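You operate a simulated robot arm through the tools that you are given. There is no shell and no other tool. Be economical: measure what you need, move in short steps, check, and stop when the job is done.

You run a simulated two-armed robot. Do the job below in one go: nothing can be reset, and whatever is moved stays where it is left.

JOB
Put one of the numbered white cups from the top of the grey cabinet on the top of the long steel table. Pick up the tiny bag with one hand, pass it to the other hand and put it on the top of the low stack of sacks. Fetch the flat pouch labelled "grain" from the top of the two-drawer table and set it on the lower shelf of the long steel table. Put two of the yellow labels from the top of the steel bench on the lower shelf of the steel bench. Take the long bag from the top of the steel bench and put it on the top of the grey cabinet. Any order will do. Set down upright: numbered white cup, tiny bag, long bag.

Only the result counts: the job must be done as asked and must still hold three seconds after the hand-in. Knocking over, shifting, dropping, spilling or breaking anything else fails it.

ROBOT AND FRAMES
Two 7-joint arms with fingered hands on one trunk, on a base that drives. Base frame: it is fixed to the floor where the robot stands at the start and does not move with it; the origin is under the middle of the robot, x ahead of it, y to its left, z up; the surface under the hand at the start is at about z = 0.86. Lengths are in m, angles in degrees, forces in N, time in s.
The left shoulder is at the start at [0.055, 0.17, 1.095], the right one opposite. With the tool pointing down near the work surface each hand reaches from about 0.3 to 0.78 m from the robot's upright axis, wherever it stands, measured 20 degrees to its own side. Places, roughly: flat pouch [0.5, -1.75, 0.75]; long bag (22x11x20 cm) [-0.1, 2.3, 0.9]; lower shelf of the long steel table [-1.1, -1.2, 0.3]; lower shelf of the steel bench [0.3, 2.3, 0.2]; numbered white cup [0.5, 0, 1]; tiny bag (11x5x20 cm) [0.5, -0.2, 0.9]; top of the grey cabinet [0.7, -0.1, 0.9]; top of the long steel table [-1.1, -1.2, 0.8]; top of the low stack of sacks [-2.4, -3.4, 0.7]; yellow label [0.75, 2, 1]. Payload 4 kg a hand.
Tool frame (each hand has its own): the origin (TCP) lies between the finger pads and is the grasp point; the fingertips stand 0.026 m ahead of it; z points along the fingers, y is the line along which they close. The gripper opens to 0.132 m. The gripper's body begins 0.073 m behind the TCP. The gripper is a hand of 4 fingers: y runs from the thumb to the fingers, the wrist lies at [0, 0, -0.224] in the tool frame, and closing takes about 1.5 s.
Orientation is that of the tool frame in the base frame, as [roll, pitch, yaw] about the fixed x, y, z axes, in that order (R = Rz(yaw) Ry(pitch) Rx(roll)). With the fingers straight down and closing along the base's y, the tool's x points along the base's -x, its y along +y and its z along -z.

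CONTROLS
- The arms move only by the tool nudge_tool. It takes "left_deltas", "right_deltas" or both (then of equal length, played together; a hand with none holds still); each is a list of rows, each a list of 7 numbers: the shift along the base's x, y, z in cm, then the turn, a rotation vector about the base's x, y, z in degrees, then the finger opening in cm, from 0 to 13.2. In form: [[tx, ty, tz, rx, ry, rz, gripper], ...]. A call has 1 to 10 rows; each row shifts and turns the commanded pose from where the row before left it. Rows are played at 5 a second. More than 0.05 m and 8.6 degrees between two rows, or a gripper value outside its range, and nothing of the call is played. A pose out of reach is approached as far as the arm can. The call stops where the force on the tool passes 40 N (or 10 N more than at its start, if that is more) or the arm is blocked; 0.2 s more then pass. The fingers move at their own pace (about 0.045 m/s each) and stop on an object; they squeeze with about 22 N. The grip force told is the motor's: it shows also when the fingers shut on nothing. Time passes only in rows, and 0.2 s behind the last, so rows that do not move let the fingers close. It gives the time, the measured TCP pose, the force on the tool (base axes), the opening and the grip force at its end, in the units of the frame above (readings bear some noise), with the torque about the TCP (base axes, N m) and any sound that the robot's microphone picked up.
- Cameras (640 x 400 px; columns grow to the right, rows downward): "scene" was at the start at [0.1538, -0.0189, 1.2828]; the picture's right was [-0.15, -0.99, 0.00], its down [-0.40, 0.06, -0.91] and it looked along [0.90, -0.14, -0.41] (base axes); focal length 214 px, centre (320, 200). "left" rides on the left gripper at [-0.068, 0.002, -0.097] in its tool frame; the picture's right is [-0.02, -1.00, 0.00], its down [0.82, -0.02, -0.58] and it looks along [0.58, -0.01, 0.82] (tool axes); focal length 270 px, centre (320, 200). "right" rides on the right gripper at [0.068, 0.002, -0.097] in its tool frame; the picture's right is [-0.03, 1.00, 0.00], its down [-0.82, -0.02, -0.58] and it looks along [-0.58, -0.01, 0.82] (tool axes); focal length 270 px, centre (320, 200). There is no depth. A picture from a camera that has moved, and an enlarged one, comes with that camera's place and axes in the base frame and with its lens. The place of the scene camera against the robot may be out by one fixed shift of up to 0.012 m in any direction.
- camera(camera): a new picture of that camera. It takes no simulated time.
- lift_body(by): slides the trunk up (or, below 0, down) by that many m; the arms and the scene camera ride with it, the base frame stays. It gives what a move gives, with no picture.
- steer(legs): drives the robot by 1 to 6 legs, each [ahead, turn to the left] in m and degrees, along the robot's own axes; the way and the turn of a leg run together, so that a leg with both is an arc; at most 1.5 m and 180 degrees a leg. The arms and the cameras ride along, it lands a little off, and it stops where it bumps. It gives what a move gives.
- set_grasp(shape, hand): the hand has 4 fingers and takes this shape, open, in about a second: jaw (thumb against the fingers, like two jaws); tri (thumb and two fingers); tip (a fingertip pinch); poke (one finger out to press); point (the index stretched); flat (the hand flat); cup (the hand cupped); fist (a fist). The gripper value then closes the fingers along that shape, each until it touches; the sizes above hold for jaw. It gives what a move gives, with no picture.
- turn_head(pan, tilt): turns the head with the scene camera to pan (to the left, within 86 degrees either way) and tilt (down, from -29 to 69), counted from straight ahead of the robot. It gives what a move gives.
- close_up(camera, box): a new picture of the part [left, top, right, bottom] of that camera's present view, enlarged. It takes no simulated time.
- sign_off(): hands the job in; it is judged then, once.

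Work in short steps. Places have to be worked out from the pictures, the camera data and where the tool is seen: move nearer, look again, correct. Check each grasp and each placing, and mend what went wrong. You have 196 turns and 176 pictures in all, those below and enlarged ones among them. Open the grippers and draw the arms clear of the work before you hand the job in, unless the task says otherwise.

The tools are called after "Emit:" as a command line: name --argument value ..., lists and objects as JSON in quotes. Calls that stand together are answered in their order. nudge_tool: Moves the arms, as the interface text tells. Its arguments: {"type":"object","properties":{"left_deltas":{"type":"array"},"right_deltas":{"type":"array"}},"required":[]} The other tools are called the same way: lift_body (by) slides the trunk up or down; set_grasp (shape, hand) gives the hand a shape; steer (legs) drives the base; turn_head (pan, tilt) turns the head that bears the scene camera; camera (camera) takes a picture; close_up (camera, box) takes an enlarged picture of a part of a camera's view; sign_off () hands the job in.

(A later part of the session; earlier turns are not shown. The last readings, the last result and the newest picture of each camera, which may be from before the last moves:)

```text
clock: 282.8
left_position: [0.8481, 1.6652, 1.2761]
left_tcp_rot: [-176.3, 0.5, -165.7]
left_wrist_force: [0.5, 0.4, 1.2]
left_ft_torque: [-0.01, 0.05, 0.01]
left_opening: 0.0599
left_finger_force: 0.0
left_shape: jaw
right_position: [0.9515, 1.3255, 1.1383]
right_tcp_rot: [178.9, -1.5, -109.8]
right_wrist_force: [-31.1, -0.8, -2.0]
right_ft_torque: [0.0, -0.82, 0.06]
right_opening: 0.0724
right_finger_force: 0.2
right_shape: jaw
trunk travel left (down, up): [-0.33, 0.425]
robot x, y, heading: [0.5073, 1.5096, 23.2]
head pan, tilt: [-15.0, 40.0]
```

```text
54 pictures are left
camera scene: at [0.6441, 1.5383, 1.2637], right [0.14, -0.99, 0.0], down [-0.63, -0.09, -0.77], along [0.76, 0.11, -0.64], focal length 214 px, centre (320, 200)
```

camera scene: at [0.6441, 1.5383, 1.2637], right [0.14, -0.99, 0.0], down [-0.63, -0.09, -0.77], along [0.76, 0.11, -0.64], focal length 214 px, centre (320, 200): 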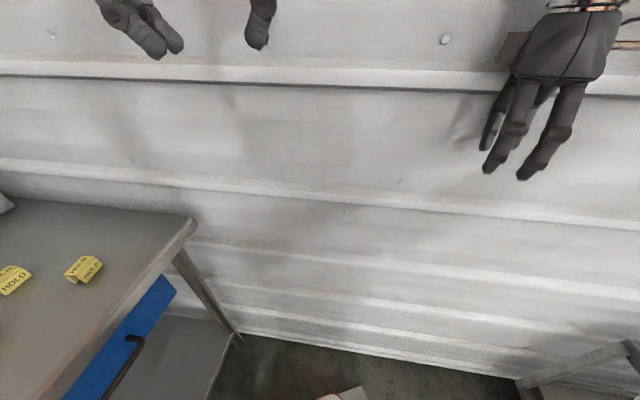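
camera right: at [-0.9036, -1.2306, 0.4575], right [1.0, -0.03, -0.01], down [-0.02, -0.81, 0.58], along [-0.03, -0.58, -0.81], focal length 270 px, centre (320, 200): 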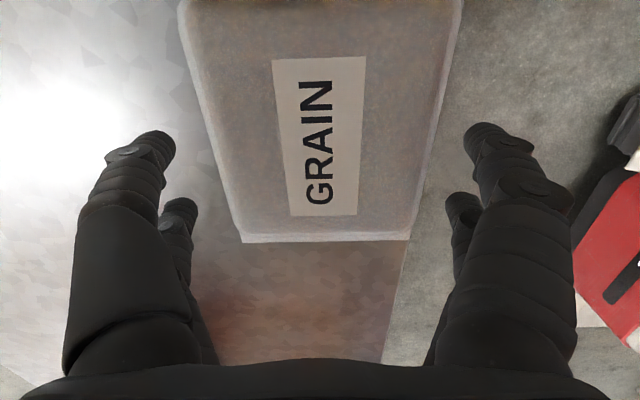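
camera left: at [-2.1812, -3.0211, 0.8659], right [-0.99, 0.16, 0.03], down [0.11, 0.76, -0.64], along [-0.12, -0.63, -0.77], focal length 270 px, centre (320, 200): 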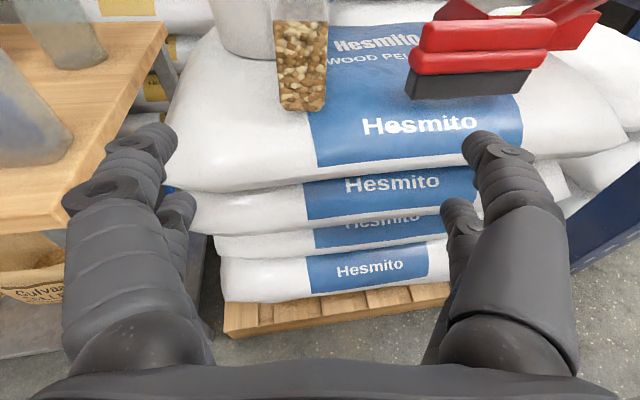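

The right hand touched the wall (harmless). Pulling it back, then turning left to face the bench. The labels are small yellow "HOLD" tents.

Emit:
nudge_tool --right_deltas '[[-3, 0, 0, 0, 0, 0, 8], [-3, 0, 0, 0, 0, 0, 8], [-3, 1, 0, 0, 0, 0, 8]]' --left_deltas '[[-3, 0, 0, 0, 0, 0, 6], [-2, 0, 0, 0, 0, 0, 6], [-1, 0, 0, 0, 0, 0, 6]]'

Emit:
steer --legs '[[0, 34]]'

Emit:
steer --legs '[[0, 33]]'

Emit:
turn_head --pan -12 --tilt 42

Emit:
camera --camera "scene"

```text
clock: 283.6
left_position: [0.7929, 1.6666, 1.2741]
left_tcp_rot: [-176.3, 0.3, -165.6]
left_wrist_force: [-0.6, 0.1, -0.2]
left_ft_torque: [-0.01, 0.02, 0.0]
left_opening: 0.0601
left_finger_force: 0.2
left_shape: jaw
right_position: [0.8643, 1.3335, 1.1379]
right_tcp_rot: [178.9, -1.5, -109.8]
right_wrist_force: [0.6, 1.0, 0.0]
right_ft_torque: [-0.02, -0.04, -0.02]
right_opening: 0.08
right_finger_force: 0.2
right_shape: jaw
trunk travel left (down, up): [-0.33, 0.425]
robot x, y, heading: [0.5108, 1.5102, 23.2]
head pan, tilt: [-15.0, 40.0]
```

```text
clock: 285.9
left_position: [0.6545, 1.8004, 1.2741]
left_tcp_rot: [-176.2, 0.2, -130.9]
left_wrist_force: [0.1, -0.4, 0.7]
left_ft_torque: [0.01, 0.03, 0.04]
left_opening: 0.0602
left_finger_force: 0.0
left_shape: jaw
right_position: [0.9029, 1.5697, 1.1367]
right_tcp_rot: [178.9, -1.6, -75.1]
right_wrist_force: [0.6, -0.3, -0.5]
right_ft_torque: [-0.02, 0.04, 0.01]
right_opening: 0.0799
right_finger_force: 0.0
right_shape: jaw
trunk travel left (down, up): [-0.33, 0.425]
robot x, y, heading: [0.5327, 1.4982, 57.9]
head pan, tilt: [-15.0, 40.0]
```

```text
clock: 288.0
left_position: [0.4528, 1.809, 1.2767]
left_tcp_rot: [-175.7, 0.7, -97.6]
left_wrist_force: [-0.4, 1.0, -0.4]
left_ft_torque: [0.01, 0.01, 0.01]
left_opening: 0.0602
left_finger_force: 0.1
left_shape: jaw
right_position: [0.7887, 1.7523, 1.1439]
right_tcp_rot: [-179.9, -2.3, -42.1]
right_wrist_force: [0.3, 0.6, 0.2]
right_ft_torque: [0.02, 0.0, -0.04]
right_opening: 0.0801
right_finger_force: 0.0
right_shape: jaw
trunk travel left (down, up): [-0.33, 0.425]
robot x, y, heading: [0.5248, 1.4949, 90.5]
head pan, tilt: [-15.0, 40.0]
```

```text
clock: 288.7
left_position: [0.4544, 1.8107, 1.2761]
left_tcp_rot: [-175.6, 0.7, -97.8]
left_wrist_force: [0.1, 0.2, 0.0]
left_ft_torque: [-0.02, 0.01, 0.01]
left_opening: 0.0601
left_finger_force: 0.1
left_shape: jaw
right_position: [0.7898, 1.7539, 1.1427]
right_tcp_rot: [-179.9, -2.4, -42.3]
right_wrist_force: [-0.4, 0.7, -0.5]
right_ft_torque: [0.01, 0.0, 0.0]
right_opening: 0.08
right_finger_force: 0.0
right_shape: jaw
trunk travel left (down, up): [-0.33, 0.425]
robot x, y, heading: [0.5279, 1.496, 90.5]
head pan, tilt: [-12.0, 42.0]
```

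```text
53 pictures are left
camera scene: at [0.5333, 1.6222, 1.2606], right [0.98, -0.2, 0.01], down [-0.12, -0.65, -0.75], along [0.15, 0.73, -0.66], focal length 214 px, centre (320, 200)
```

scene: 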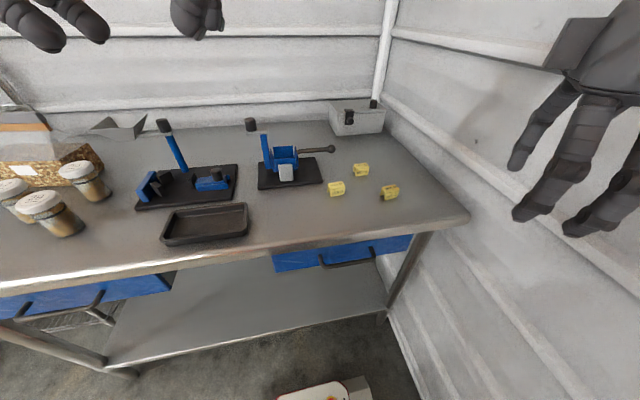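

Three yellow tents: about [0.68,2.10], [0.785,2.18], [0.83,2.05]. Zooming for their shape and orientation.

Emit:
close_up --camera "scene" --box '[310, 150, 422, 220]'

```text
5.71 times, centred on (366, 185) of scene
camera zoom: at [0.5333, 1.6222, 1.2606], right [0.98, -0.2, 0.01], down [-0.12, -0.65, -0.75], along [0.15, 0.73, -0.66], focal length 1226 px, centre (57, 286)
```

zoom: 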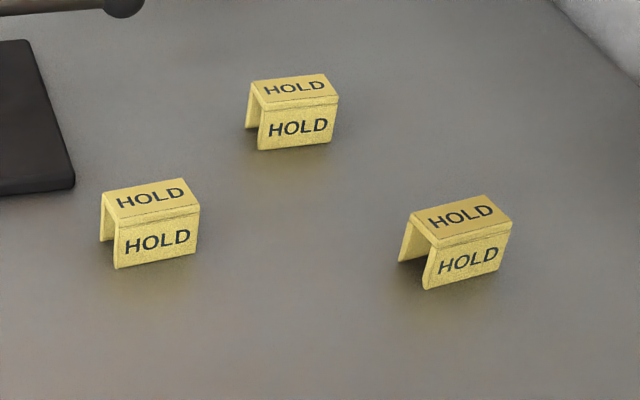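

Labels are little rigid U-tents (~4.5×3×3 cm). I'll bring the right hand above the right-hand one, closing front-to-back.

Emit:
nudge_tool --right_deltas '[[0.5, 4, 0, 0, 0, 7.5, 8], [0.5, 4, 0, 0, 0, 7.5, 8], [0.5, 4, 0, 0, 0, 7.5, 8], [0.5, 4, -1, 0, 0, 7.5, 8], [0.5, 4, -2, 0, 0, 7.5, 8], [0.5, 4, -3, 0, 0, 7.5, 8], [0.5, 4, -3, 0, 0, 7.5, 8], [0.5, 2.5, -3, 0, 0, 0, 8]]'

Emit:
camera --camera "right"

```text
refused: row 6 steps farther than a row can; nothing moved
```

```text
51 pictures are left
camera right: at [0.8376, 1.7074, 1.2417], right [-0.69, -0.72, 0.0], down [-0.61, 0.58, 0.54], along [-0.39, 0.38, -0.84], focal length 270 px, centre (320, 200)
```

right: 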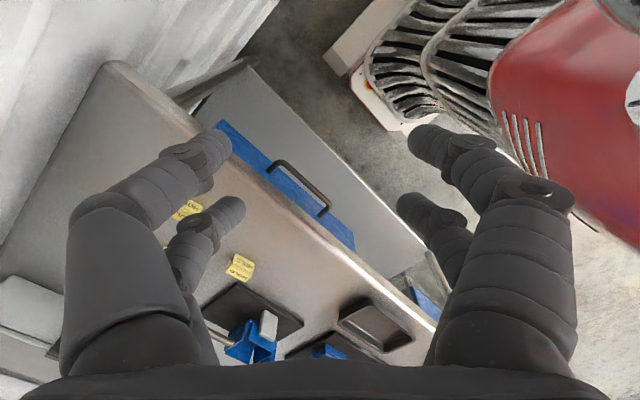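

Repeating with smaller rows.

Emit:
nudge_tool --right_deltas '[[0.5, 3.5, 0, 0, 0, 7, 8], [0.5, 3.5, 0, 0, 0, 7, 8], [0.5, 3.5, 0, 0, 0, 7, 8], [0.5, 3.5, -1, 0, 0, 7, 8], [0.5, 3.5, -2, 0, 0, 7, 8], [0.5, 3.5, -2, 0, 0, 7, 8], [0.5, 3.5, -2, 0, 0, 7, 8], [0.5, 3.5, -2, 0, 0, 4, 8], [0, 2.5, -2, 0, 0, 0, 8]]'

Emit:
camera --camera "right"

```text
clock: 290.7
left_position: [0.4675, 1.8177, 1.2737]
left_tcp_rot: [-176.3, 0.2, -97.7]
left_wrist_force: [0.5, 0.1, 0.0]
left_ft_torque: [-0.03, -0.03, -0.01]
left_opening: 0.0598
left_finger_force: 0.2
left_shape: jaw
right_position: [0.8418, 2.0664, 1.0259]
right_tcp_rot: [179.1, -1.9, 11.0]
right_wrist_force: [0.6, 0.0, 0.1]
right_ft_torque: [-0.02, -0.02, 0.0]
right_opening: 0.0801
right_finger_force: 0.1
right_shape: jaw
trunk travel left (down, up): [-0.33, 0.425]
robot x, y, heading: [0.5284, 1.4924, 90.9]
head pan, tilt: [-12.0, 42.0]
```

```text
50 pictures are left
camera right: at [0.9068, 2.0772, 1.1232], right [0.17, -0.99, 0.01], down [-0.83, -0.13, 0.55], along [-0.54, -0.1, -0.84], focal length 270 px, centre (320, 200)
```

right: 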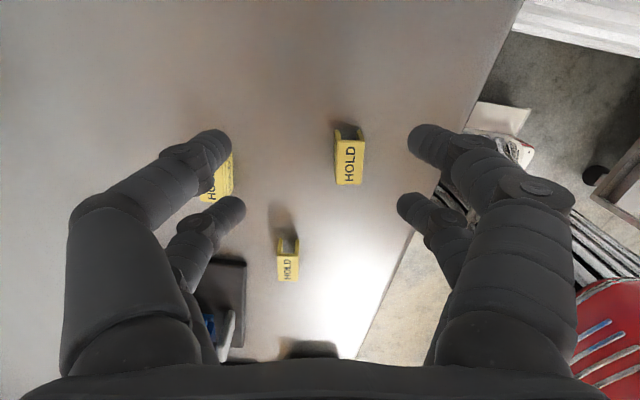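

Triangulated label: [0.815,2.035], top z≈0.91 (bench ≈0.88). Shifting over it and lowering to check.

Emit:
nudge_tool --right_deltas '[[-1.4, -1.6, -2, 0, 0, 0, 8], [-1.3, -1.5, -2, 0, 0, 0, 8], [0, 0, -2.5, 0, 0, 0, 8]]'

Emit:
camera --camera "right"

```text
clock: 291.5
left_position: [0.4675, 1.8181, 1.2751]
left_tcp_rot: [-176.2, 0.2, -97.7]
left_wrist_force: [-0.8, -0.4, -0.5]
left_ft_torque: [-0.02, -0.01, 0.03]
left_opening: 0.0603
left_finger_force: 0.1
left_shape: jaw
right_position: [0.8132, 2.0336, 0.9612]
right_tcp_rot: [179.2, -2.1, 10.9]
right_wrist_force: [-0.5, 0.7, 0.2]
right_ft_torque: [-0.02, 0.02, 0.01]
right_opening: 0.0803
right_finger_force: 0.0
right_shape: jaw
trunk travel left (down, up): [-0.33, 0.425]
robot x, y, heading: [0.5248, 1.4968, 90.5]
head pan, tilt: [-12.0, 42.0]
```

```text
49 pictures are left
camera right: at [0.8786, 2.0451, 1.0592], right [0.16, -0.99, 0.01], down [-0.83, -0.13, 0.55], along [-0.54, -0.1, -0.84], focal length 270 px, centre (320, 200)
```

right: 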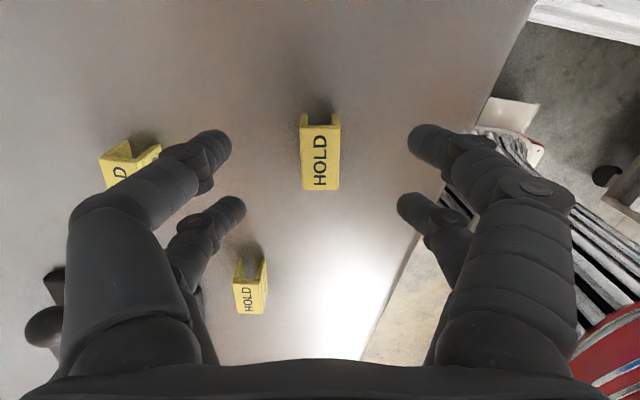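

Well centred. Lowering to z≈0.912 and closing.

Emit:
nudge_tool --right_deltas '[[-0.2, 0, -2, 0, 0, 0, 8], [0, 0, -1.5, 0, 0, 0, 8], [0, 0, -1, 0, 0, 0, 8], [0, 0, -0.5, 0, 0, 0, 8], [0, 0, 0, 0, 0, 0, 5], [0, 0, 0, 0, 0, 0, 3], [0, 0, 0, 0, 0, 0, 1.5], [0, 0, 0, 0, 0, 0, 1.5], [0, 0, 0, 0, 0, 0, 1.5]]'

Emit:
camera --camera "right"

```text
clock: 293.5
left_position: [0.4682, 1.8169, 1.2756]
left_tcp_rot: [-176.3, 0.2, -97.7]
left_wrist_force: [0.4, 0.4, 0.4]
left_ft_torque: [-0.03, -0.01, 0.03]
left_opening: 0.06
left_finger_force: 0.1
left_shape: jaw
right_position: [0.8132, 2.0317, 0.9126]
right_tcp_rot: [179.2, -2.0, 10.9]
right_wrist_force: [0.7, -0.7, 3.8]
right_ft_torque: [-0.03, 0.04, 0.05]
right_opening: 0.009
right_finger_force: 21.5
right_shape: jaw
trunk travel left (down, up): [-0.33, 0.425]
robot x, y, heading: [0.5266, 1.4961, 90.7]
head pan, tilt: [-12.0, 42.0]
```

```text
48 pictures are left
camera right: at [0.8786, 2.0438, 1.0107], right [0.16, -0.99, 0.01], down [-0.83, -0.13, 0.55], along [-0.54, -0.1, -0.84], focal length 270 px, centre (320, 200)
```

right: 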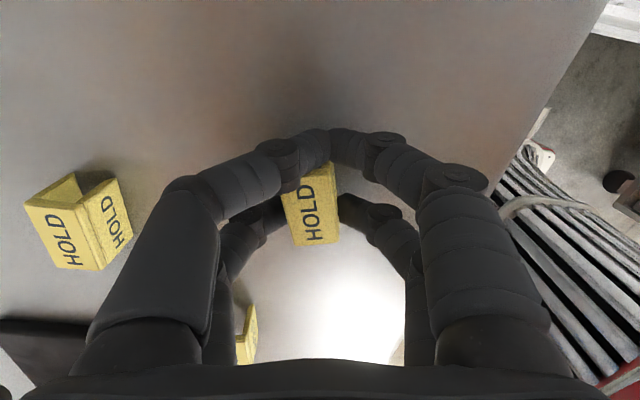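

The outer finger pair closed past the label's end; the inner pair has it. Testing with a small lift.

Emit:
nudge_tool --right_deltas '[[0, 0, 1, 0, 0, 0, 1], [0, 0, 2, 0, 0, 0, 1], [0, 0, 3, 0, 0, 0, 1]]'

Emit:
camera --camera "right"

```text
clock: 294.3
left_position: [0.4681, 1.8158, 1.277]
left_tcp_rot: [-176.4, 0.3, -97.8]
left_wrist_force: [1.1, -0.9, -0.9]
left_ft_torque: [-0.01, -0.04, 0.0]
left_opening: 0.06
left_finger_force: 0.1
left_shape: jaw
right_position: [0.8132, 2.0314, 0.9722]
right_tcp_rot: [179.1, -2.1, 11.0]
right_wrist_force: [-0.3, 0.2, 0.4]
right_ft_torque: [-0.03, 0.0, 0.0]
right_opening: 0.0108
right_finger_force: 0.0
right_shape: jaw
trunk travel left (down, up): [-0.33, 0.425]
robot x, y, heading: [0.5262, 1.4938, 90.8]
head pan, tilt: [-12.0, 42.0]
```

```text
47 pictures are left
camera right: at [0.8781, 2.0433, 1.0698], right [0.16, -0.99, 0.01], down [-0.83, -0.13, 0.55], along [-0.54, -0.1, -0.84], focal length 270 px, centre (320, 200)
```

right: 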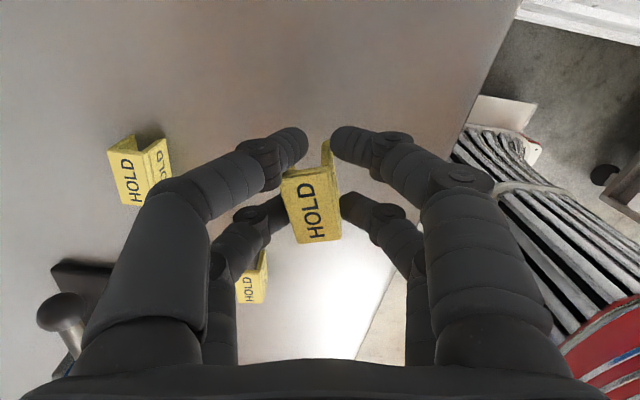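

I must command full closing (0); closing tightly now before going further.

Emit:
nudge_tool --right_deltas '[[0, 0, 0, 0, 0, 0, 0], [0, 0, 0, 0, 0, 0, 0], [0, 0, 0, 0, 0, 0, 0]]'

Emit:
camera --camera "right"

```text
clock: 295.1
left_position: [0.4689, 1.8177, 1.2751]
left_tcp_rot: [-176.3, 0.2, -97.6]
left_wrist_force: [0.2, 0.1, 0.2]
left_ft_torque: [0.0, -0.02, 0.0]
left_opening: 0.06
left_finger_force: 0.1
left_shape: jaw
right_position: [0.8131, 2.0324, 0.9713]
right_tcp_rot: [179.2, -2.1, 10.9]
right_wrist_force: [0.1, 0.7, 0.3]
right_ft_torque: [-0.01, 0.0, 0.01]
right_opening: 0.0037
right_finger_force: 22.1
right_shape: jaw
trunk travel left (down, up): [-0.33, 0.425]
robot x, y, heading: [0.5272, 1.4955, 90.9]
head pan, tilt: [-12.0, 42.0]
```

```text
46 pictures are left
camera right: at [0.8782, 2.0439, 1.0692], right [0.16, -0.99, 0.01], down [-0.83, -0.13, 0.55], along [-0.54, -0.1, -0.84], focal length 270 px, centre (320, 200)
```

right: 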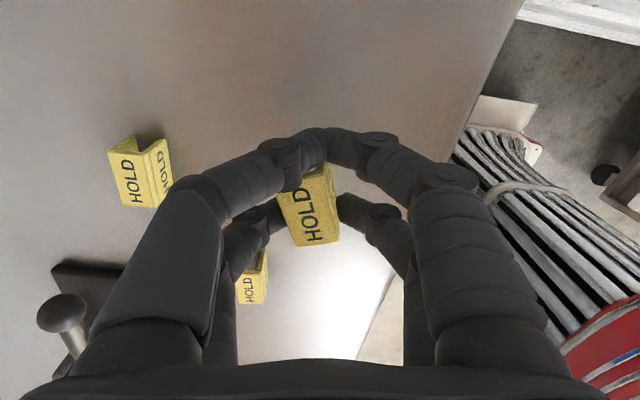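

Label held. Raising and tucking the right hand, then turning 25° right so the left hand can take the label at about [0.669,2.068].

Emit:
nudge_tool --right_deltas '[[0, 0, 4, 0, 0, 0, 0], [0, 0, 4, 0, 0, 0, 0], [-1, -3, 3, 0, 0, 0, 0], [-1, -4, 2, 0, 0, 0, 0], [-2, -4, 1, 0, 0, 0, 0], [-2, -4, 0, 0, 0, 0, 0], [-2, -4, 0, 0, 0, 0, 0]]'

Emit:
steer --legs '[[0, -25]]'

Emit:
nudge_tool --left_deltas '[[0.5, 2.5, -2, 0, 0, -6, 8], [0.5, 2.5, -2, 0, 0, -6, 8], [0.5, 2.5, -2, 0, 0, -6, 8], [0.5, 2.5, -2, 0, 0, -6, 8], [0.5, 2.5, -2, 0, 0, -6, 8], [0.5, 2.5, -2, 0, 0, -6, 8], [0.5, 2.5, -2, 0, 0, -6, 8], [0, 2, -2, 0, 0, -6, 8], [0, 0, -2, 0, 0, -3, 8]]'

Emit:
camera --camera "left"

```text
clock: 296.7
left_position: [0.4674, 1.816, 1.2754]
left_tcp_rot: [-176.3, 0.3, -97.7]
left_wrist_force: [-0.2, -0.4, 0.3]
left_ft_torque: [-0.01, -0.02, 0.02]
left_opening: 0.0602
left_finger_force: 0.1
left_shape: jaw
right_position: [0.7348, 1.8416, 1.11]
right_tcp_rot: [179.3, -1.9, 11.0]
right_wrist_force: [0.2, -0.4, 0.0]
right_ft_torque: [0.0, -0.01, -0.01]
right_opening: 0.0038
right_finger_force: 21.7
right_shape: jaw
trunk travel left (down, up): [-0.33, 0.425]
robot x, y, heading: [0.5261, 1.496, 90.7]
head pan, tilt: [-12.0, 42.0]
```

```text
clock: 298.5
left_position: [0.6063, 1.8095, 1.2747]
left_tcp_rot: [-176.2, 0.2, -122.4]
left_wrist_force: [-0.2, -0.5, 0.1]
left_ft_torque: [-0.02, 0.02, -0.03]
left_opening: 0.06
left_finger_force: 0.1
left_shape: jaw
right_position: [0.86, 1.7228, 1.1102]
right_tcp_rot: [179.2, -2.0, -13.7]
right_wrist_force: [-0.2, -0.7, -0.1]
right_ft_torque: [0.0, 0.01, 0.0]
right_opening: 0.0037
right_finger_force: 21.8
right_shape: jaw
trunk travel left (down, up): [-0.33, 0.425]
robot x, y, heading: [0.4991, 1.5012, 65.8]
head pan, tilt: [-12.0, 42.0]
```

```text
clock: 300.5
left_position: [0.6419, 2.0041, 1.0947]
left_tcp_rot: [-176.3, 0.2, -173.5]
left_wrist_force: [0.7, -0.8, 0.1]
left_ft_torque: [0.0, 0.0, 0.02]
left_opening: 0.0796
left_finger_force: 0.1
left_shape: jaw
right_position: [0.8601, 1.7228, 1.1106]
right_tcp_rot: [179.2, -2.1, -13.8]
right_wrist_force: [0.2, 0.0, 0.5]
right_ft_torque: [-0.02, 0.0, 0.02]
right_opening: 0.0032
right_finger_force: 22.2
right_shape: jaw
trunk travel left (down, up): [-0.33, 0.425]
robot x, y, heading: [0.502, 1.5002, 65.6]
head pan, tilt: [-12.0, 42.0]
```

```text
45 pictures are left
camera left: at [0.7106, 2.0183, 1.1916], right [0.14, -0.99, 0.07], down [-0.82, -0.08, 0.57], along [-0.56, -0.13, -0.82], focal length 270 px, centre (320, 200)
```

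left: 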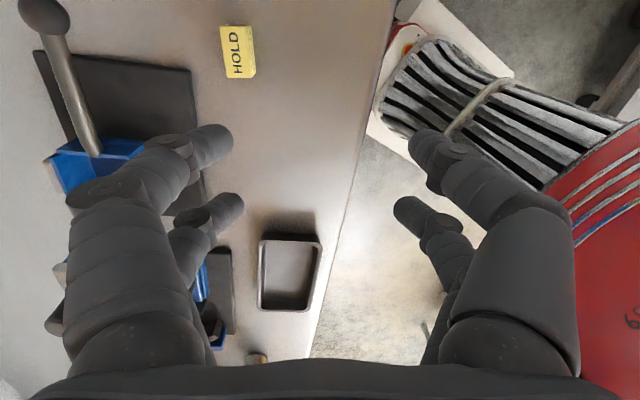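

L1 confirmed at [0.672,2.072]. Moving so both finger pairs straddle it, with a narrower 5.5 cm opening to clear the tool plate behind.

Emit:
nudge_tool --left_deltas '[[0.5, 2.5, -2, 0, 0, 0, 5.5], [0.5, 2.5, -2, 0, 0, 0, 5.5], [0.3, 1.8, -3, 0, 0, 0, 5.5], [0, 0, -4, 0, 0, 0, 5.5], [0, 0, -2, 0, 0, 0, 5.5]]'

Emit:
camera --camera "left"

```text
clock: 301.7
left_position: [0.6535, 2.0717, 0.9658]
left_tcp_rot: [-176.3, 0.1, -173.4]
left_wrist_force: [-0.6, -0.1, 0.3]
left_ft_torque: [-0.01, 0.04, -0.02]
left_opening: 0.0557
left_finger_force: 0.1
left_shape: jaw
right_position: [0.8602, 1.7218, 1.1088]
right_tcp_rot: [179.3, -2.0, -13.7]
right_wrist_force: [-0.8, -0.4, -0.2]
right_ft_torque: [0.0, 0.0, -0.03]
right_opening: 0.0037
right_finger_force: 22.0
right_shape: jaw
trunk travel left (down, up): [-0.33, 0.425]
robot x, y, heading: [0.5013, 1.504, 65.8]
head pan, tilt: [-12.0, 42.0]
```

```text
44 pictures are left
camera left: at [0.7223, 2.0873, 1.0622], right [0.14, -0.99, 0.07], down [-0.81, -0.08, 0.57], along [-0.56, -0.13, -0.82], focal length 270 px, centre (320, 200)
```

left: 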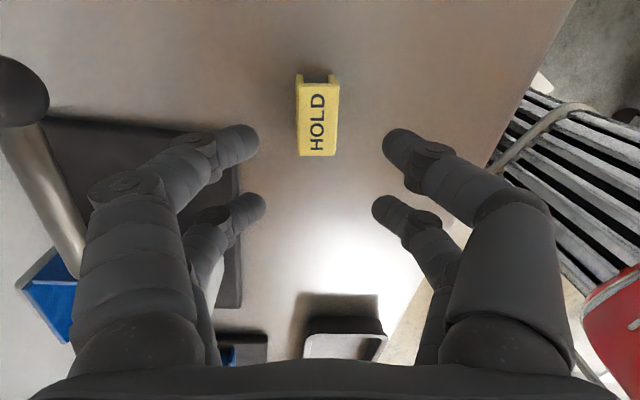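

Good alignment. Narrowing to 4.5 cm, lowering to the bench and closing fully.

Emit:
nudge_tool --left_deltas '[[0, 0, -1.5, 0, 0, 0, 4.5], [0, 0, -1.5, 0, 0, 0, 4.5], [0, 0, -1.3, 0, 0, 0, 4.5], [0, 0, -1, 0, 0, 0, 4.5], [0, 0, 0, 0, 0, 0, 3], [0, 0, 0, 0, 0, 0, 1.5], [0, 0, 0, 0, 0, 0, 0], [0, 0, 0, 0, 0, 0, 0], [0, 0, 0, 0, 0, 0, 0]]'

Emit:
nudge_tool --left_deltas '[[0, 0, 1, 0, 0, 0, 0], [0, 0, 2, 0, 0, 0, 0], [0, 0, 3, 0, 0, 0, 0]]'

Emit:
camera --camera "left"

```text
clock: 303.7
left_position: [0.6537, 2.0727, 0.911]
left_tcp_rot: [-176.4, 0.1, -173.3]
left_wrist_force: [-0.7, 0.0, -0.7]
left_ft_torque: [-0.02, -0.04, 0.04]
left_opening: 0.0077
left_finger_force: 21.9
left_shape: jaw
right_position: [0.8603, 1.723, 1.1109]
right_tcp_rot: [179.3, -2.0, -13.7]
right_wrist_force: [-0.3, 0.2, -0.3]
right_ft_torque: [0.0, -0.02, 0.02]
right_opening: 0.0032
right_finger_force: 23.0
right_shape: jaw
trunk travel left (down, up): [-0.33, 0.425]
robot x, y, heading: [0.5022, 1.5068, 65.9]
head pan, tilt: [-12.0, 42.0]
```

```text
clock: 304.5
left_position: [0.6539, 2.071, 0.975]
left_tcp_rot: [-176.3, 0.4, -173.5]
left_wrist_force: [-0.2, -0.3, 0.2]
left_ft_torque: [0.02, 0.01, 0.0]
left_opening: 0.0079
left_finger_force: 21.7
left_shape: jaw
right_position: [0.8602, 1.7213, 1.1115]
right_tcp_rot: [179.2, -2.0, -13.6]
right_wrist_force: [-0.1, -0.5, 0.0]
right_ft_torque: [-0.02, -0.01, -0.03]
right_opening: 0.0037
right_finger_force: 21.7
right_shape: jaw
trunk travel left (down, up): [-0.33, 0.425]
robot x, y, heading: [0.5026, 1.5031, 65.6]
head pan, tilt: [-12.0, 42.0]
```

```text
43 pictures are left
camera left: at [0.7232, 2.0865, 1.0703], right [0.14, -0.99, 0.07], down [-0.82, -0.08, 0.57], along [-0.56, -0.13, -0.82], focal length 270 px, centre (320, 200)
```

left: 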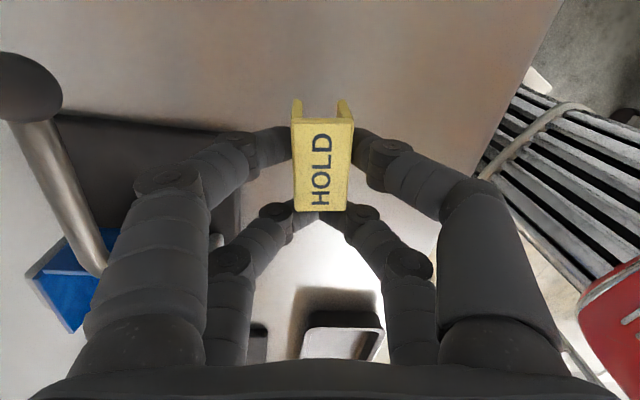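

Both labels are held. Raising and drawing the left hand back, then backing off and squaring up to the bench.

Emit:
nudge_tool --left_deltas '[[0, 0, 4, 0, 0, 0, 0], [0, 0, 4, 0, 0, 0, 0], [0, -2, 4, 0, 0, 0, 0], [-2, -4, 1, 0, 0, 0, 0], [-2, -4, 0, 0, 0, 0, 0], [-2, -4, 0, 0, 0, 0, 0], [-2, -4, 0, 0, 0, 0, 0]]'

Emit:
steer --legs '[[-0.12, 0]]'

Emit:
steer --legs '[[0, 25]]'

Emit:
turn_head --pan 0 --tilt 50

Emit:
camera --camera "scene"

```text
clock: 306.1
left_position: [0.5725, 1.8912, 1.1037]
left_tcp_rot: [-176.3, 0.3, -173.4]
left_wrist_force: [0.5, 0.5, -0.3]
left_ft_torque: [0.0, 0.02, 0.02]
left_opening: 0.008
left_finger_force: 22.0
left_shape: jaw
right_position: [0.8595, 1.7229, 1.1104]
right_tcp_rot: [179.2, -1.9, -13.7]
right_wrist_force: [1.0, -0.8, 0.2]
right_ft_torque: [0.0, -0.04, 0.0]
right_opening: 0.0038
right_finger_force: 21.5
right_shape: jaw
trunk travel left (down, up): [-0.33, 0.425]
robot x, y, heading: [0.501, 1.5039, 65.5]
head pan, tilt: [-12.0, 42.0]
```

```text
clock: 307.3
left_position: [0.5218, 1.7813, 1.1039]
left_tcp_rot: [-176.4, 0.3, -173.4]
left_wrist_force: [0.6, 0.1, 0.5]
left_ft_torque: [0.05, -0.04, -0.02]
left_opening: 0.0078
left_finger_force: 21.7
left_shape: jaw
right_position: [0.8079, 1.6087, 1.1102]
right_tcp_rot: [179.4, -2.0, -13.8]
right_wrist_force: [0.8, 0.5, -0.9]
right_ft_torque: [0.05, -0.01, -0.01]
right_opening: 0.0035
right_finger_force: 21.5
right_shape: jaw
trunk travel left (down, up): [-0.33, 0.425]
robot x, y, heading: [0.4509, 1.394, 65.7]
head pan, tilt: [-12.0, 42.0]
```

```text
clock: 309.1
left_position: [0.3514, 1.7775, 1.1029]
left_tcp_rot: [-176.3, 0.3, -148.3]
left_wrist_force: [0.5, 0.7, 0.1]
left_ft_torque: [-0.03, 0.02, 0.0]
left_opening: 0.0076
left_finger_force: 21.7
left_shape: jaw
right_position: [0.6837, 1.7453, 1.1112]
right_tcp_rot: [179.0, -2.0, 11.3]
right_wrist_force: [-0.1, 0.1, 0.3]
right_ft_torque: [0.02, 0.04, -0.02]
right_opening: 0.0036
right_finger_force: 21.9
right_shape: jaw
trunk travel left (down, up): [-0.33, 0.425]
robot x, y, heading: [0.4738, 1.3921, 90.6]
head pan, tilt: [-12.0, 42.0]
```

```text
clock: 309.9
left_position: [0.3529, 1.7752, 1.105]
left_tcp_rot: [-176.3, 0.2, -148.4]
left_wrist_force: [0.4, -0.1, 0.3]
left_ft_torque: [0.01, 0.03, -0.03]
left_opening: 0.0076
left_finger_force: 21.7
left_shape: jaw
right_position: [0.6848, 1.7438, 1.1106]
right_tcp_rot: [179.2, -1.9, 11.3]
right_wrist_force: [-0.1, -0.5, -0.6]
right_ft_torque: [0.0, 0.03, -0.03]
right_opening: 0.0032
right_finger_force: 21.8
right_shape: jaw
trunk travel left (down, up): [-0.33, 0.425]
robot x, y, heading: [0.4754, 1.3942, 90.6]
head pan, tilt: [0.0, 50.0]
```

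```text
42 pictures are left
camera scene: at [0.4796, 1.5232, 1.249], right [1.0, 0.01, 0.0], down [0.01, -0.77, -0.64], along [-0.01, 0.64, -0.77], focal length 214 px, centre (320, 200)
```

scene: 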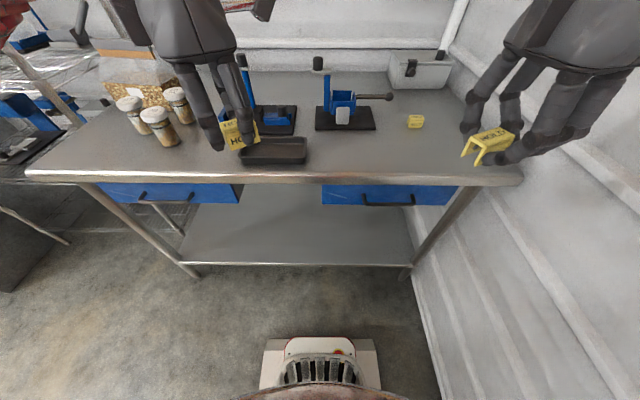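

Both labels in hand; shelf front edge at y≈1.98. Spreading the hands slightly, then lowering trunk and arms in front of the bench.

Emit:
nudge_tool --left_deltas '[[-3, 0, 0, 0, 0, -5, 0], [-3, 0, 0, 0, 0, -6, 0], [-4, 0, 0, 0, 0, -6, 0]]' --right_deltas '[[1.5, 1, 0, 0, 0, 0, 0], [1.5, 1, 0, 0, 0, 0, 0], [1, 1, 0, 0, 0, 0, 0]]'

Emit:
lift_body --by -0.325

Emit:
nudge_tool --left_deltas '[[0, 0, -4.5, 0, 0, 0, 0], [0, 0, -4.5, 0, 0, 0, 0], [0, 0, -4.5, 0, 0, 0, 0], [0, 0, -4.5, 0, 0, 0, 0], [0, 0, -4.5, 0, 0, 0, 0], [0, 0, -4.5, 0, 0, 0, 0], [0, 0, -4.5, 0, 0, 0, 0], [0, 0, -4.5, 0, 0, 0, 0], [0, 0, -4.5, 0, 0, 0, 0], [0, 0, -4.5, 0, 0, 0, 0]]' --right_deltas '[[0, 0, -4.5, 0, 0, 0, 0], [0, 0, -4.5, 0, 0, 0, 0], [0, 0, -4.5, 0, 0, 0, 0], [0, 0, -4.5, 0, 0, 0, 0], [0, 0, -4.5, 0, 0, 0, 0], [0, 0, -4.5, 0, 0, 0, 0], [0, 0, -4.5, 0, 0, 0, 0], [0, 0, -4.5, 0, 0, 0, 0], [0, 0, -4.5, 0, 0, 0, 0], [0, 0, -4.5, 0, 0, 0, 0]]'

Emit:
camera --camera "scene"

```text
clock: 310.7
left_position: [0.2486, 1.7733, 1.1025]
left_tcp_rot: [-176.3, 0.3, -165.4]
left_wrist_force: [0.3, -0.2, 0.3]
left_ft_torque: [-0.03, 0.0, 0.02]
left_opening: 0.0077
left_finger_force: 21.9
left_shape: jaw
right_position: [0.7205, 1.7733, 1.1128]
right_tcp_rot: [179.2, -2.1, 11.4]
right_wrist_force: [-0.3, -0.2, 0.0]
right_ft_torque: [0.03, -0.03, -0.02]
right_opening: 0.0034
right_finger_force: 21.9
right_shape: jaw
trunk travel left (down, up): [-0.33, 0.425]
robot x, y, heading: [0.4764, 1.3915, 90.5]
head pan, tilt: [0.0, 50.0]
```

```text
clock: 313.9
left_position: [0.2511, 1.7762, 0.7802]
left_tcp_rot: [-176.3, 0.3, -165.3]
left_wrist_force: [-0.1, 0.7, 0.2]
left_ft_torque: [0.04, 0.0, 0.0]
left_opening: 0.0075
left_finger_force: 22.4
left_shape: jaw
right_position: [0.7245, 1.7732, 0.7865]
right_tcp_rot: [179.3, -2.0, 11.2]
right_wrist_force: [0.8, 0.4, -0.8]
right_ft_torque: [-0.01, -0.01, -0.02]
right_opening: 0.0035
right_finger_force: 21.5
right_shape: jaw
trunk travel left (down, up): [-0.005, 0.75]
robot x, y, heading: [0.4762, 1.3953, 90.6]
head pan, tilt: [0.0, 50.0]
```

```text
clock: 316.1
left_position: [0.2536, 1.8056, 0.3382]
left_tcp_rot: [-176.3, 0.3, -165.3]
left_wrist_force: [0.0, -1.1, 0.3]
left_ft_torque: [0.03, 0.0, 0.01]
left_opening: 0.0075
left_finger_force: 22.3
left_shape: jaw
left hand out of reach, approached as far as the arm can: row 3, 4, 5
right_position: [0.7228, 1.8286, 0.3559]
right_tcp_rot: [179.3, -1.9, 11.3]
right_wrist_force: [-1.2, 0.1, -0.3]
right_ft_torque: [0.0, -0.03, -0.01]
right_opening: 0.0034
right_finger_force: 21.8
right_shape: jaw
right hand out of reach, approached as far as the arm can: row 2, 3, 4, 5, 6
trunk travel left (down, up): [-0.005, 0.75]
robot x, y, heading: [0.4768, 1.3987, 90.5]
head pan, tilt: [0.0, 50.0]
```

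```text
41 pictures are left
camera scene: at [0.4765, 1.6765, 0.903], right [1.0, 0.01, 0.0], down [0.01, -0.77, -0.64], along [-0.01, 0.64, -0.77], focal length 214 px, centre (320, 200)
```

scene: 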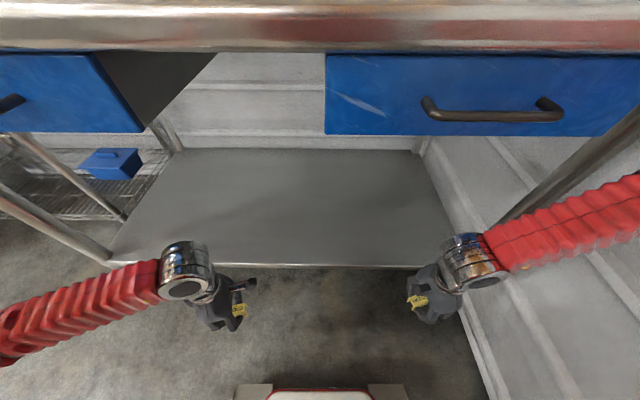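

Clear view of the empty lower shelf (z≈0.2, front y≈1.98). Extending both hands forward over the shelf while lowering a bit.

Emit:
nudge_tool --left_deltas '[[0, 3, -0.5, 0, 0, 0, 0], [0, 3, -0.5, 0, 0, 0, 0], [0, 3, -0.5, 0, 0, 0, 0], [0, 3, -0.5, 0, 0, 0, 0], [0, 3, -0.5, 0, 0, 0, 0], [0, 3, -0.5, 0, 0, 0, 0], [0, 3, -0.5, 0, 0, 0, 0], [0, 3, -0.5, 0, 0, 0, 0], [0, 2.5, 0, 0, 0, 0, 0]]' --right_deltas '[[0, 3, -0.8, 0, 0, 0, 0], [0, 3, -0.8, 0, 0, 0, 0], [0, 3, -0.8, 0, 0, 0, 0], [0, 3, -0.8, 0, 0, 0, 0], [0, 3, -0.8, 0, 0, 0, 0], [0, 3, -0.8, 0, 0, 0, 0], [0, 3, -0.8, 0, 0, 0, 0], [0, 3, -0.4, 0, 0, 0, 0], [0, 0, 0, 0, 0, 0, 0]]'

Emit:
camera --camera "scene"

```text
clock: 318.1
left_position: [0.2549, 2.0693, 0.2954]
left_tcp_rot: [-176.2, 0.3, -165.2]
left_wrist_force: [0.5, -1.1, -0.9]
left_ft_torque: [0.0, -0.02, -0.03]
left_opening: 0.0075
left_finger_force: 22.3
left_shape: jaw
right_position: [0.7233, 2.0671, 0.2927]
right_tcp_rot: [179.2, -2.0, 11.3]
right_wrist_force: [-1.2, -0.5, -0.3]
right_ft_torque: [0.02, 0.0, 0.0]
right_opening: 0.0035
right_finger_force: 21.9
right_shape: jaw
trunk travel left (down, up): [-0.005, 0.75]
robot x, y, heading: [0.4788, 1.3967, 90.6]
head pan, tilt: [0.0, 50.0]
```

```text
40 pictures are left
camera scene: at [0.4769, 1.6769, 0.9029], right [1.0, 0.01, 0.0], down [0.01, -0.77, -0.64], along [-0.01, 0.64, -0.77], focal length 214 px, centre (320, 200)
```

scene: 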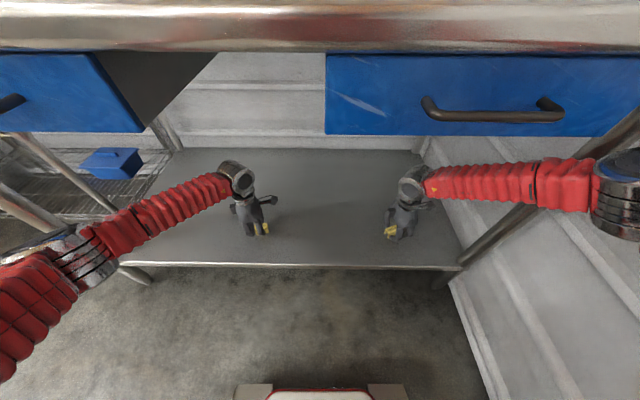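

Both labels are well over the shelf. Lowering together, then in small steps to contact.

Emit:
nudge_tool --left_deltas '[[0, 0, -1.5, 0, 0, 0, 0], [0, 0, -1.5, 0, 0, 0, 0], [0, 0, -1, 0, 0, 0, 0], [0, 0, 0, 0, 0, 0, 0]]' --right_deltas '[[0, 0, -1.5, 0, 0, 0, 0], [0, 0, -1.5, 0, 0, 0, 0], [0, 0, -1, 0, 0, 0, 0], [0, 0, 0, 0, 0, 0, 0]]'

Emit:
nudge_tool --left_deltas '[[0, 0, -0.5, 0, 0, 0, 0], [0, 0, -0.4, 0, 0, 0, 0], [0, 0, 0, 0, 0, 0, 0]]' --right_deltas '[[0, 0, -0.5, 0, 0, 0, 0], [0, 0, -0.4, 0, 0, 0, 0], [0, 0, 0, 0, 0, 0, 0]]'

Emit:
nudge_tool --left_deltas '[[0, 0, -0.4, 0, 0, 0, 0], [0, 0, -0.4, 0, 0, 0, 0], [0, 0, 0, 0, 0, 0, 0]]' --right_deltas '[[0, 0, -0.4, 0, 0, 0, 0], [0, 0, -0.4, 0, 0, 0, 0], [0, 0, 0, 0, 0, 0, 0]]'

Emit:
close_up --camera "scene" --box '[200, 150, 440, 300]'

```text
clock: 318.9
left_position: [0.2549, 2.0748, 0.2686]
left_tcp_rot: [-176.7, 0.7, -165.2]
left_wrist_force: [-1.4, -4.7, 21.7]
left_ft_torque: [-0.19, -0.02, -0.01]
left_opening: 0.0097
left_finger_force: 21.9
left_shape: jaw
right_position: [0.7327, 2.0577, 0.2724]
right_tcp_rot: [179.8, -1.7, 11.3]
right_wrist_force: [0.7, -2.1, 8.7]
right_ft_torque: [0.03, 0.18, -0.01]
right_opening: 0.0037
right_finger_force: 22.2
right_shape: jaw
right hand out of reach, approached as far as the arm can: row 1, 2, 3
trunk travel left (down, up): [-0.005, 0.75]
robot x, y, heading: [0.475, 1.3954, 90.4]
head pan, tilt: [0.0, 50.0]
stopped in row 4 (left hand): the force on the tool passed its limit at 48 N (the readings are from after the stop); the commanded pose is now the measured one
```

```text
clock: 319.3
left_position: [0.2558, 2.0748, 0.2686]
left_tcp_rot: [-176.9, 0.7, -165.2]
left_wrist_force: [-1.4, -5.2, 21.9]
left_ft_torque: [-0.21, 0.1, -0.02]
left_opening: 0.0096
left_finger_force: 21.8
left_shape: jaw
right_position: [0.7328, 2.0579, 0.2704]
right_tcp_rot: [-179.8, -1.7, 11.2]
right_wrist_force: [2.3, -3.1, 14.2]
right_ft_torque: [-0.01, 0.37, 0.05]
right_opening: 0.0038
right_finger_force: 21.9
right_shape: jaw
right hand out of reach, approached as far as the arm can: row 1
trunk travel left (down, up): [-0.005, 0.75]
robot x, y, heading: [0.4754, 1.3938, 90.5]
head pan, tilt: [0.0, 50.0]
stopped in row 1 (left hand): the force on the tool passed its limit at 44 N (the readings are from after the stop); the commanded pose is now the measured one
```

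```text
clock: 319.7
left_position: [0.2547, 2.0766, 0.2683]
left_tcp_rot: [-177.0, 0.9, -165.3]
left_wrist_force: [-1.6, -5.6, 21.0]
left_ft_torque: [-0.27, 0.12, -0.03]
left_opening: 0.0095
left_finger_force: 22.7
left_shape: jaw
right_position: [0.7338, 2.0577, 0.2693]
right_tcp_rot: [-179.8, -1.6, 11.2]
right_wrist_force: [2.0, -4.7, 17.7]
right_ft_torque: [0.02, 0.45, 0.16]
right_opening: 0.0039
right_finger_force: 21.7
right_shape: jaw
right hand out of reach, approached as far as the arm can: row 2
trunk travel left (down, up): [-0.005, 0.75]
robot x, y, heading: [0.4772, 1.3965, 90.5]
head pan, tilt: [0.0, 50.0]
stopped in row 2 (left hand): the force on the tool passed its limit at 44 N (the readings are from after the stop); the commanded pose is now the measured one
```

```text
2.67 times, centred on (320, 225) of scene
camera zoom: at [0.4775, 1.6735, 0.9041], right [1.0, 0.01, 0.0], down [0.01, -0.76, -0.64], along [-0.01, 0.64, -0.76], focal length 572 px, centre (320, 133)
```

zoom: 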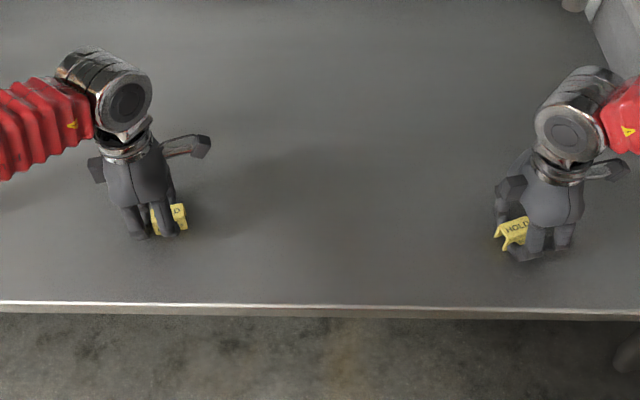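

Both labels touch the shelf (z≈0.24). Easing slightly and opening both hands, then lifting off.

Emit:
nudge_tool --left_deltas '[[0, 0, 0.2, 0, 0, 0, 0], [0, 0, 0, 0, 0, 0, 2.5], [0, 0, 0, 0, 0, 0, 4], [0, 0, 0, 0, 0, 0, 5], [0, 0, 0, 0, 0, 0, 5], [0, 0, 1, 0, 0, 0, 5], [0, 0, 2, 0, 0, 0, 5], [0, 0, 2, 0, 0, 0, 5], [0, 0, 1, 0, 0, 0, 5]]' --right_deltas '[[0, 0, 0.2, 0, 0, 0, 0], [0, 0, 0, 0, 0, 0, 2.5], [0, 0, 0, 0, 0, 0, 4], [0, 0, 0, 0, 0, 0, 5], [0, 0, 0, 0, 0, 0, 5], [0, 0, 1, 0, 0, 0, 5], [0, 0, 2, 0, 0, 0, 5], [0, 0, 2, 0, 0, 0, 5], [0, 0, 1, 0, 0, 0, 5]]'

Emit:
close_up --camera "scene" --box '[200, 150, 440, 300]'

```text
clock: 321.9
left_position: [0.257, 2.0767, 0.3256]
left_tcp_rot: [-176.6, 0.5, -165.1]
left_wrist_force: [0.1, 0.0, 0.1]
left_ft_torque: [0.02, -0.02, -0.03]
left_opening: 0.0497
left_finger_force: 0.1
left_shape: jaw
right_position: [0.7366, 2.0308, 0.3014]
right_tcp_rot: [176.5, -1.1, 11.6]
right_wrist_force: [-0.1, 0.4, 0.5]
right_ft_torque: [0.02, 0.04, 0.0]
right_opening: 0.0502
right_finger_force: 0.0
right_shape: jaw
trunk travel left (down, up): [-0.005, 0.75]
robot x, y, heading: [0.4754, 1.3922, 90.5]
head pan, tilt: [0.0, 50.0]
stopped in row 9 (right hand): the arm was blocked; the commanded pose is now the measured one
```

```text
2.67 times, centred on (320, 225) of scene
camera zoom: at [0.4801, 1.6792, 0.9022], right [1.0, 0.01, 0.0], down [0.01, -0.77, -0.64], along [-0.01, 0.64, -0.77], focal length 572 px, centre (320, 133)
```

zoom: 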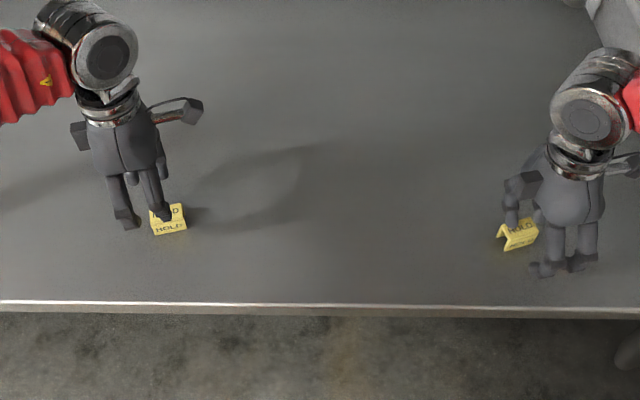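

Both labels stand on the shelf. The right arm is hindered; trying a small up-and-forward step, and viewing where it rubs.

Emit:
nudge_tool --right_deltas '[[0, 0.5, 0.7, 0, 0, 0, 5], [0, 0.5, 0.7, 0, 0, 0, 5]]'

Emit:
turn_head --pan -35 --tilt 40

Emit:
camera --camera "scene"

```text
clock: 322.7
left_position: [0.2582, 2.0762, 0.3291]
left_tcp_rot: [-176.7, 0.5, -165.3]
left_wrist_force: [-0.5, -0.9, 0.5]
left_ft_torque: [0.0, 0.01, -0.02]
left_opening: 0.0498
left_finger_force: 0.1
left_shape: jaw
right_position: [0.7381, 2.0244, 0.303]
right_tcp_rot: [174.8, -0.9, 11.7]
right_wrist_force: [0.1, -0.4, 0.4]
right_ft_torque: [0.02, 0.04, 0.02]
right_opening: 0.0499
right_finger_force: 0.1
right_shape: jaw
trunk travel left (down, up): [-0.005, 0.75]
robot x, y, heading: [0.4761, 1.3942, 90.3]
head pan, tilt: [0.0, 50.0]
stopped in row 2 (right hand): the arm was blocked; the commanded pose is now the measured one
```

```text
clock: 323.7
left_position: [0.2566, 2.075, 0.327]
left_tcp_rot: [-176.5, 0.4, -165.2]
left_wrist_force: [0.0, -0.1, 0.3]
left_ft_torque: [-0.01, 0.0, -0.01]
left_opening: 0.0494
left_finger_force: 0.0
left_shape: jaw
right_position: [0.7372, 2.0271, 0.3036]
right_tcp_rot: [175.3, -0.9, 11.7]
right_wrist_force: [0.1, -0.6, -0.4]
right_ft_torque: [0.0, 0.01, 0.0]
right_opening: 0.0502
right_finger_force: 0.1
right_shape: jaw
trunk travel left (down, up): [-0.005, 0.75]
robot x, y, heading: [0.4791, 1.3914, 90.3]
head pan, tilt: [-35.0, 40.0]
```

```text
37 pictures are left
camera scene: at [0.529, 1.6711, 0.9161], right [0.82, -0.57, 0.0], down [-0.37, -0.53, -0.76], along [0.43, 0.63, -0.65], focal length 214 px, centre (320, 200)
```

scene: 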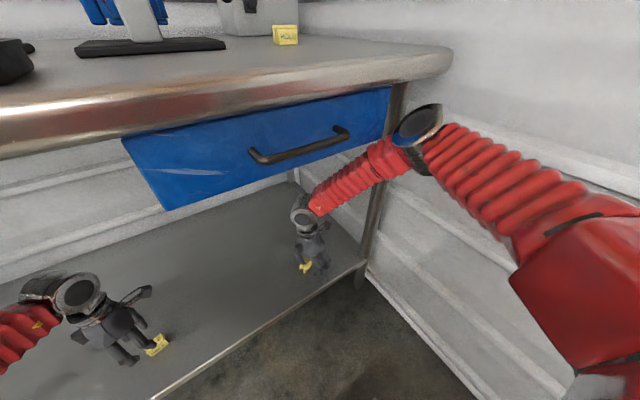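

The right elbow rubs the bench front. Checking the fingertip-to-label clearance before backing out.

Emit:
camera --camera "right"

```text
36 pictures are left
camera right: at [0.8026, 2.0465, 0.4012], right [0.18, -0.98, 0.08], down [-0.82, -0.1, 0.56], along [-0.54, -0.17, -0.82], focal length 270 px, centre (320, 200)
```

right: 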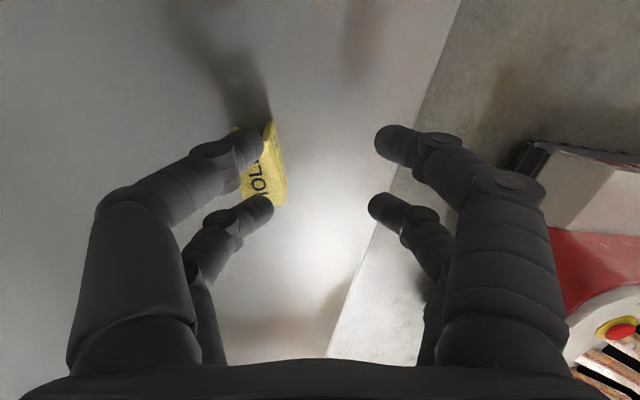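

The label lies right under the rear fingertips with a few mm clearance. I'll slide the hand sideways (-x) off the label rather than dragging across it, levelling the tilt as well.

Emit:
nudge_tool --right_deltas '[[-1.5, 0, 0.1, 1.5, 0, 0, 5], [-1.5, 0, 0.1, 1, 0, 0, 5], [-1.5, 0, 0.1, 0, 0, 0, 5], [-1.5, 0, 0.1, 0, 0, 0, 5], [-1.5, 0, 0.1, 0, 0, 0, 5], [-1.5, 0, 0.1, 0, 0, 0, 5]]'

Emit:
camera --camera "right"

```text
clock: 325.1
left_position: [0.2549, 2.0751, 0.3281]
left_tcp_rot: [-176.8, 0.7, -165.1]
left_wrist_force: [0.1, 0.0, -0.1]
left_ft_torque: [0.03, 0.0, -0.02]
left_opening: 0.05
left_finger_force: 0.0
left_shape: jaw
right_position: [0.657, 2.0248, 0.323]
right_tcp_rot: [178.3, -1.7, 11.7]
right_wrist_force: [0.2, -0.6, 0.3]
right_ft_torque: [0.02, 0.02, -0.01]
right_opening: 0.0503
right_finger_force: 0.0
right_shape: jaw
right hand out of reach, approached as far as the arm can: row 5, 6
trunk travel left (down, up): [-0.005, 0.75]
robot x, y, heading: [0.4778, 1.3915, 90.4]
head pan, tilt: [-35.0, 40.0]
```

```text
35 pictures are left
camera right: at [0.7221, 2.0379, 0.4213], right [0.18, -0.98, 0.03], down [-0.82, -0.13, 0.55], along [-0.54, -0.12, -0.83], focal length 270 px, centre (320, 200)
```

right: 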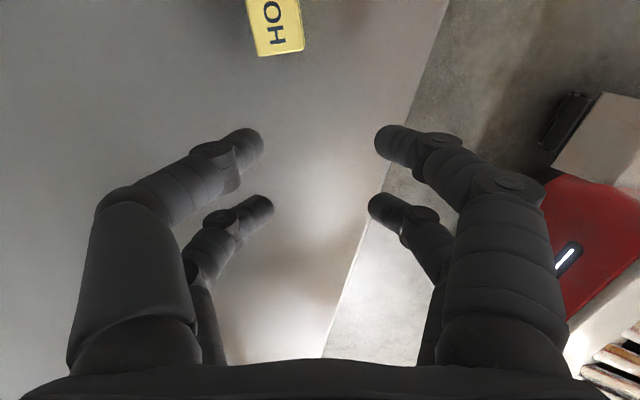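

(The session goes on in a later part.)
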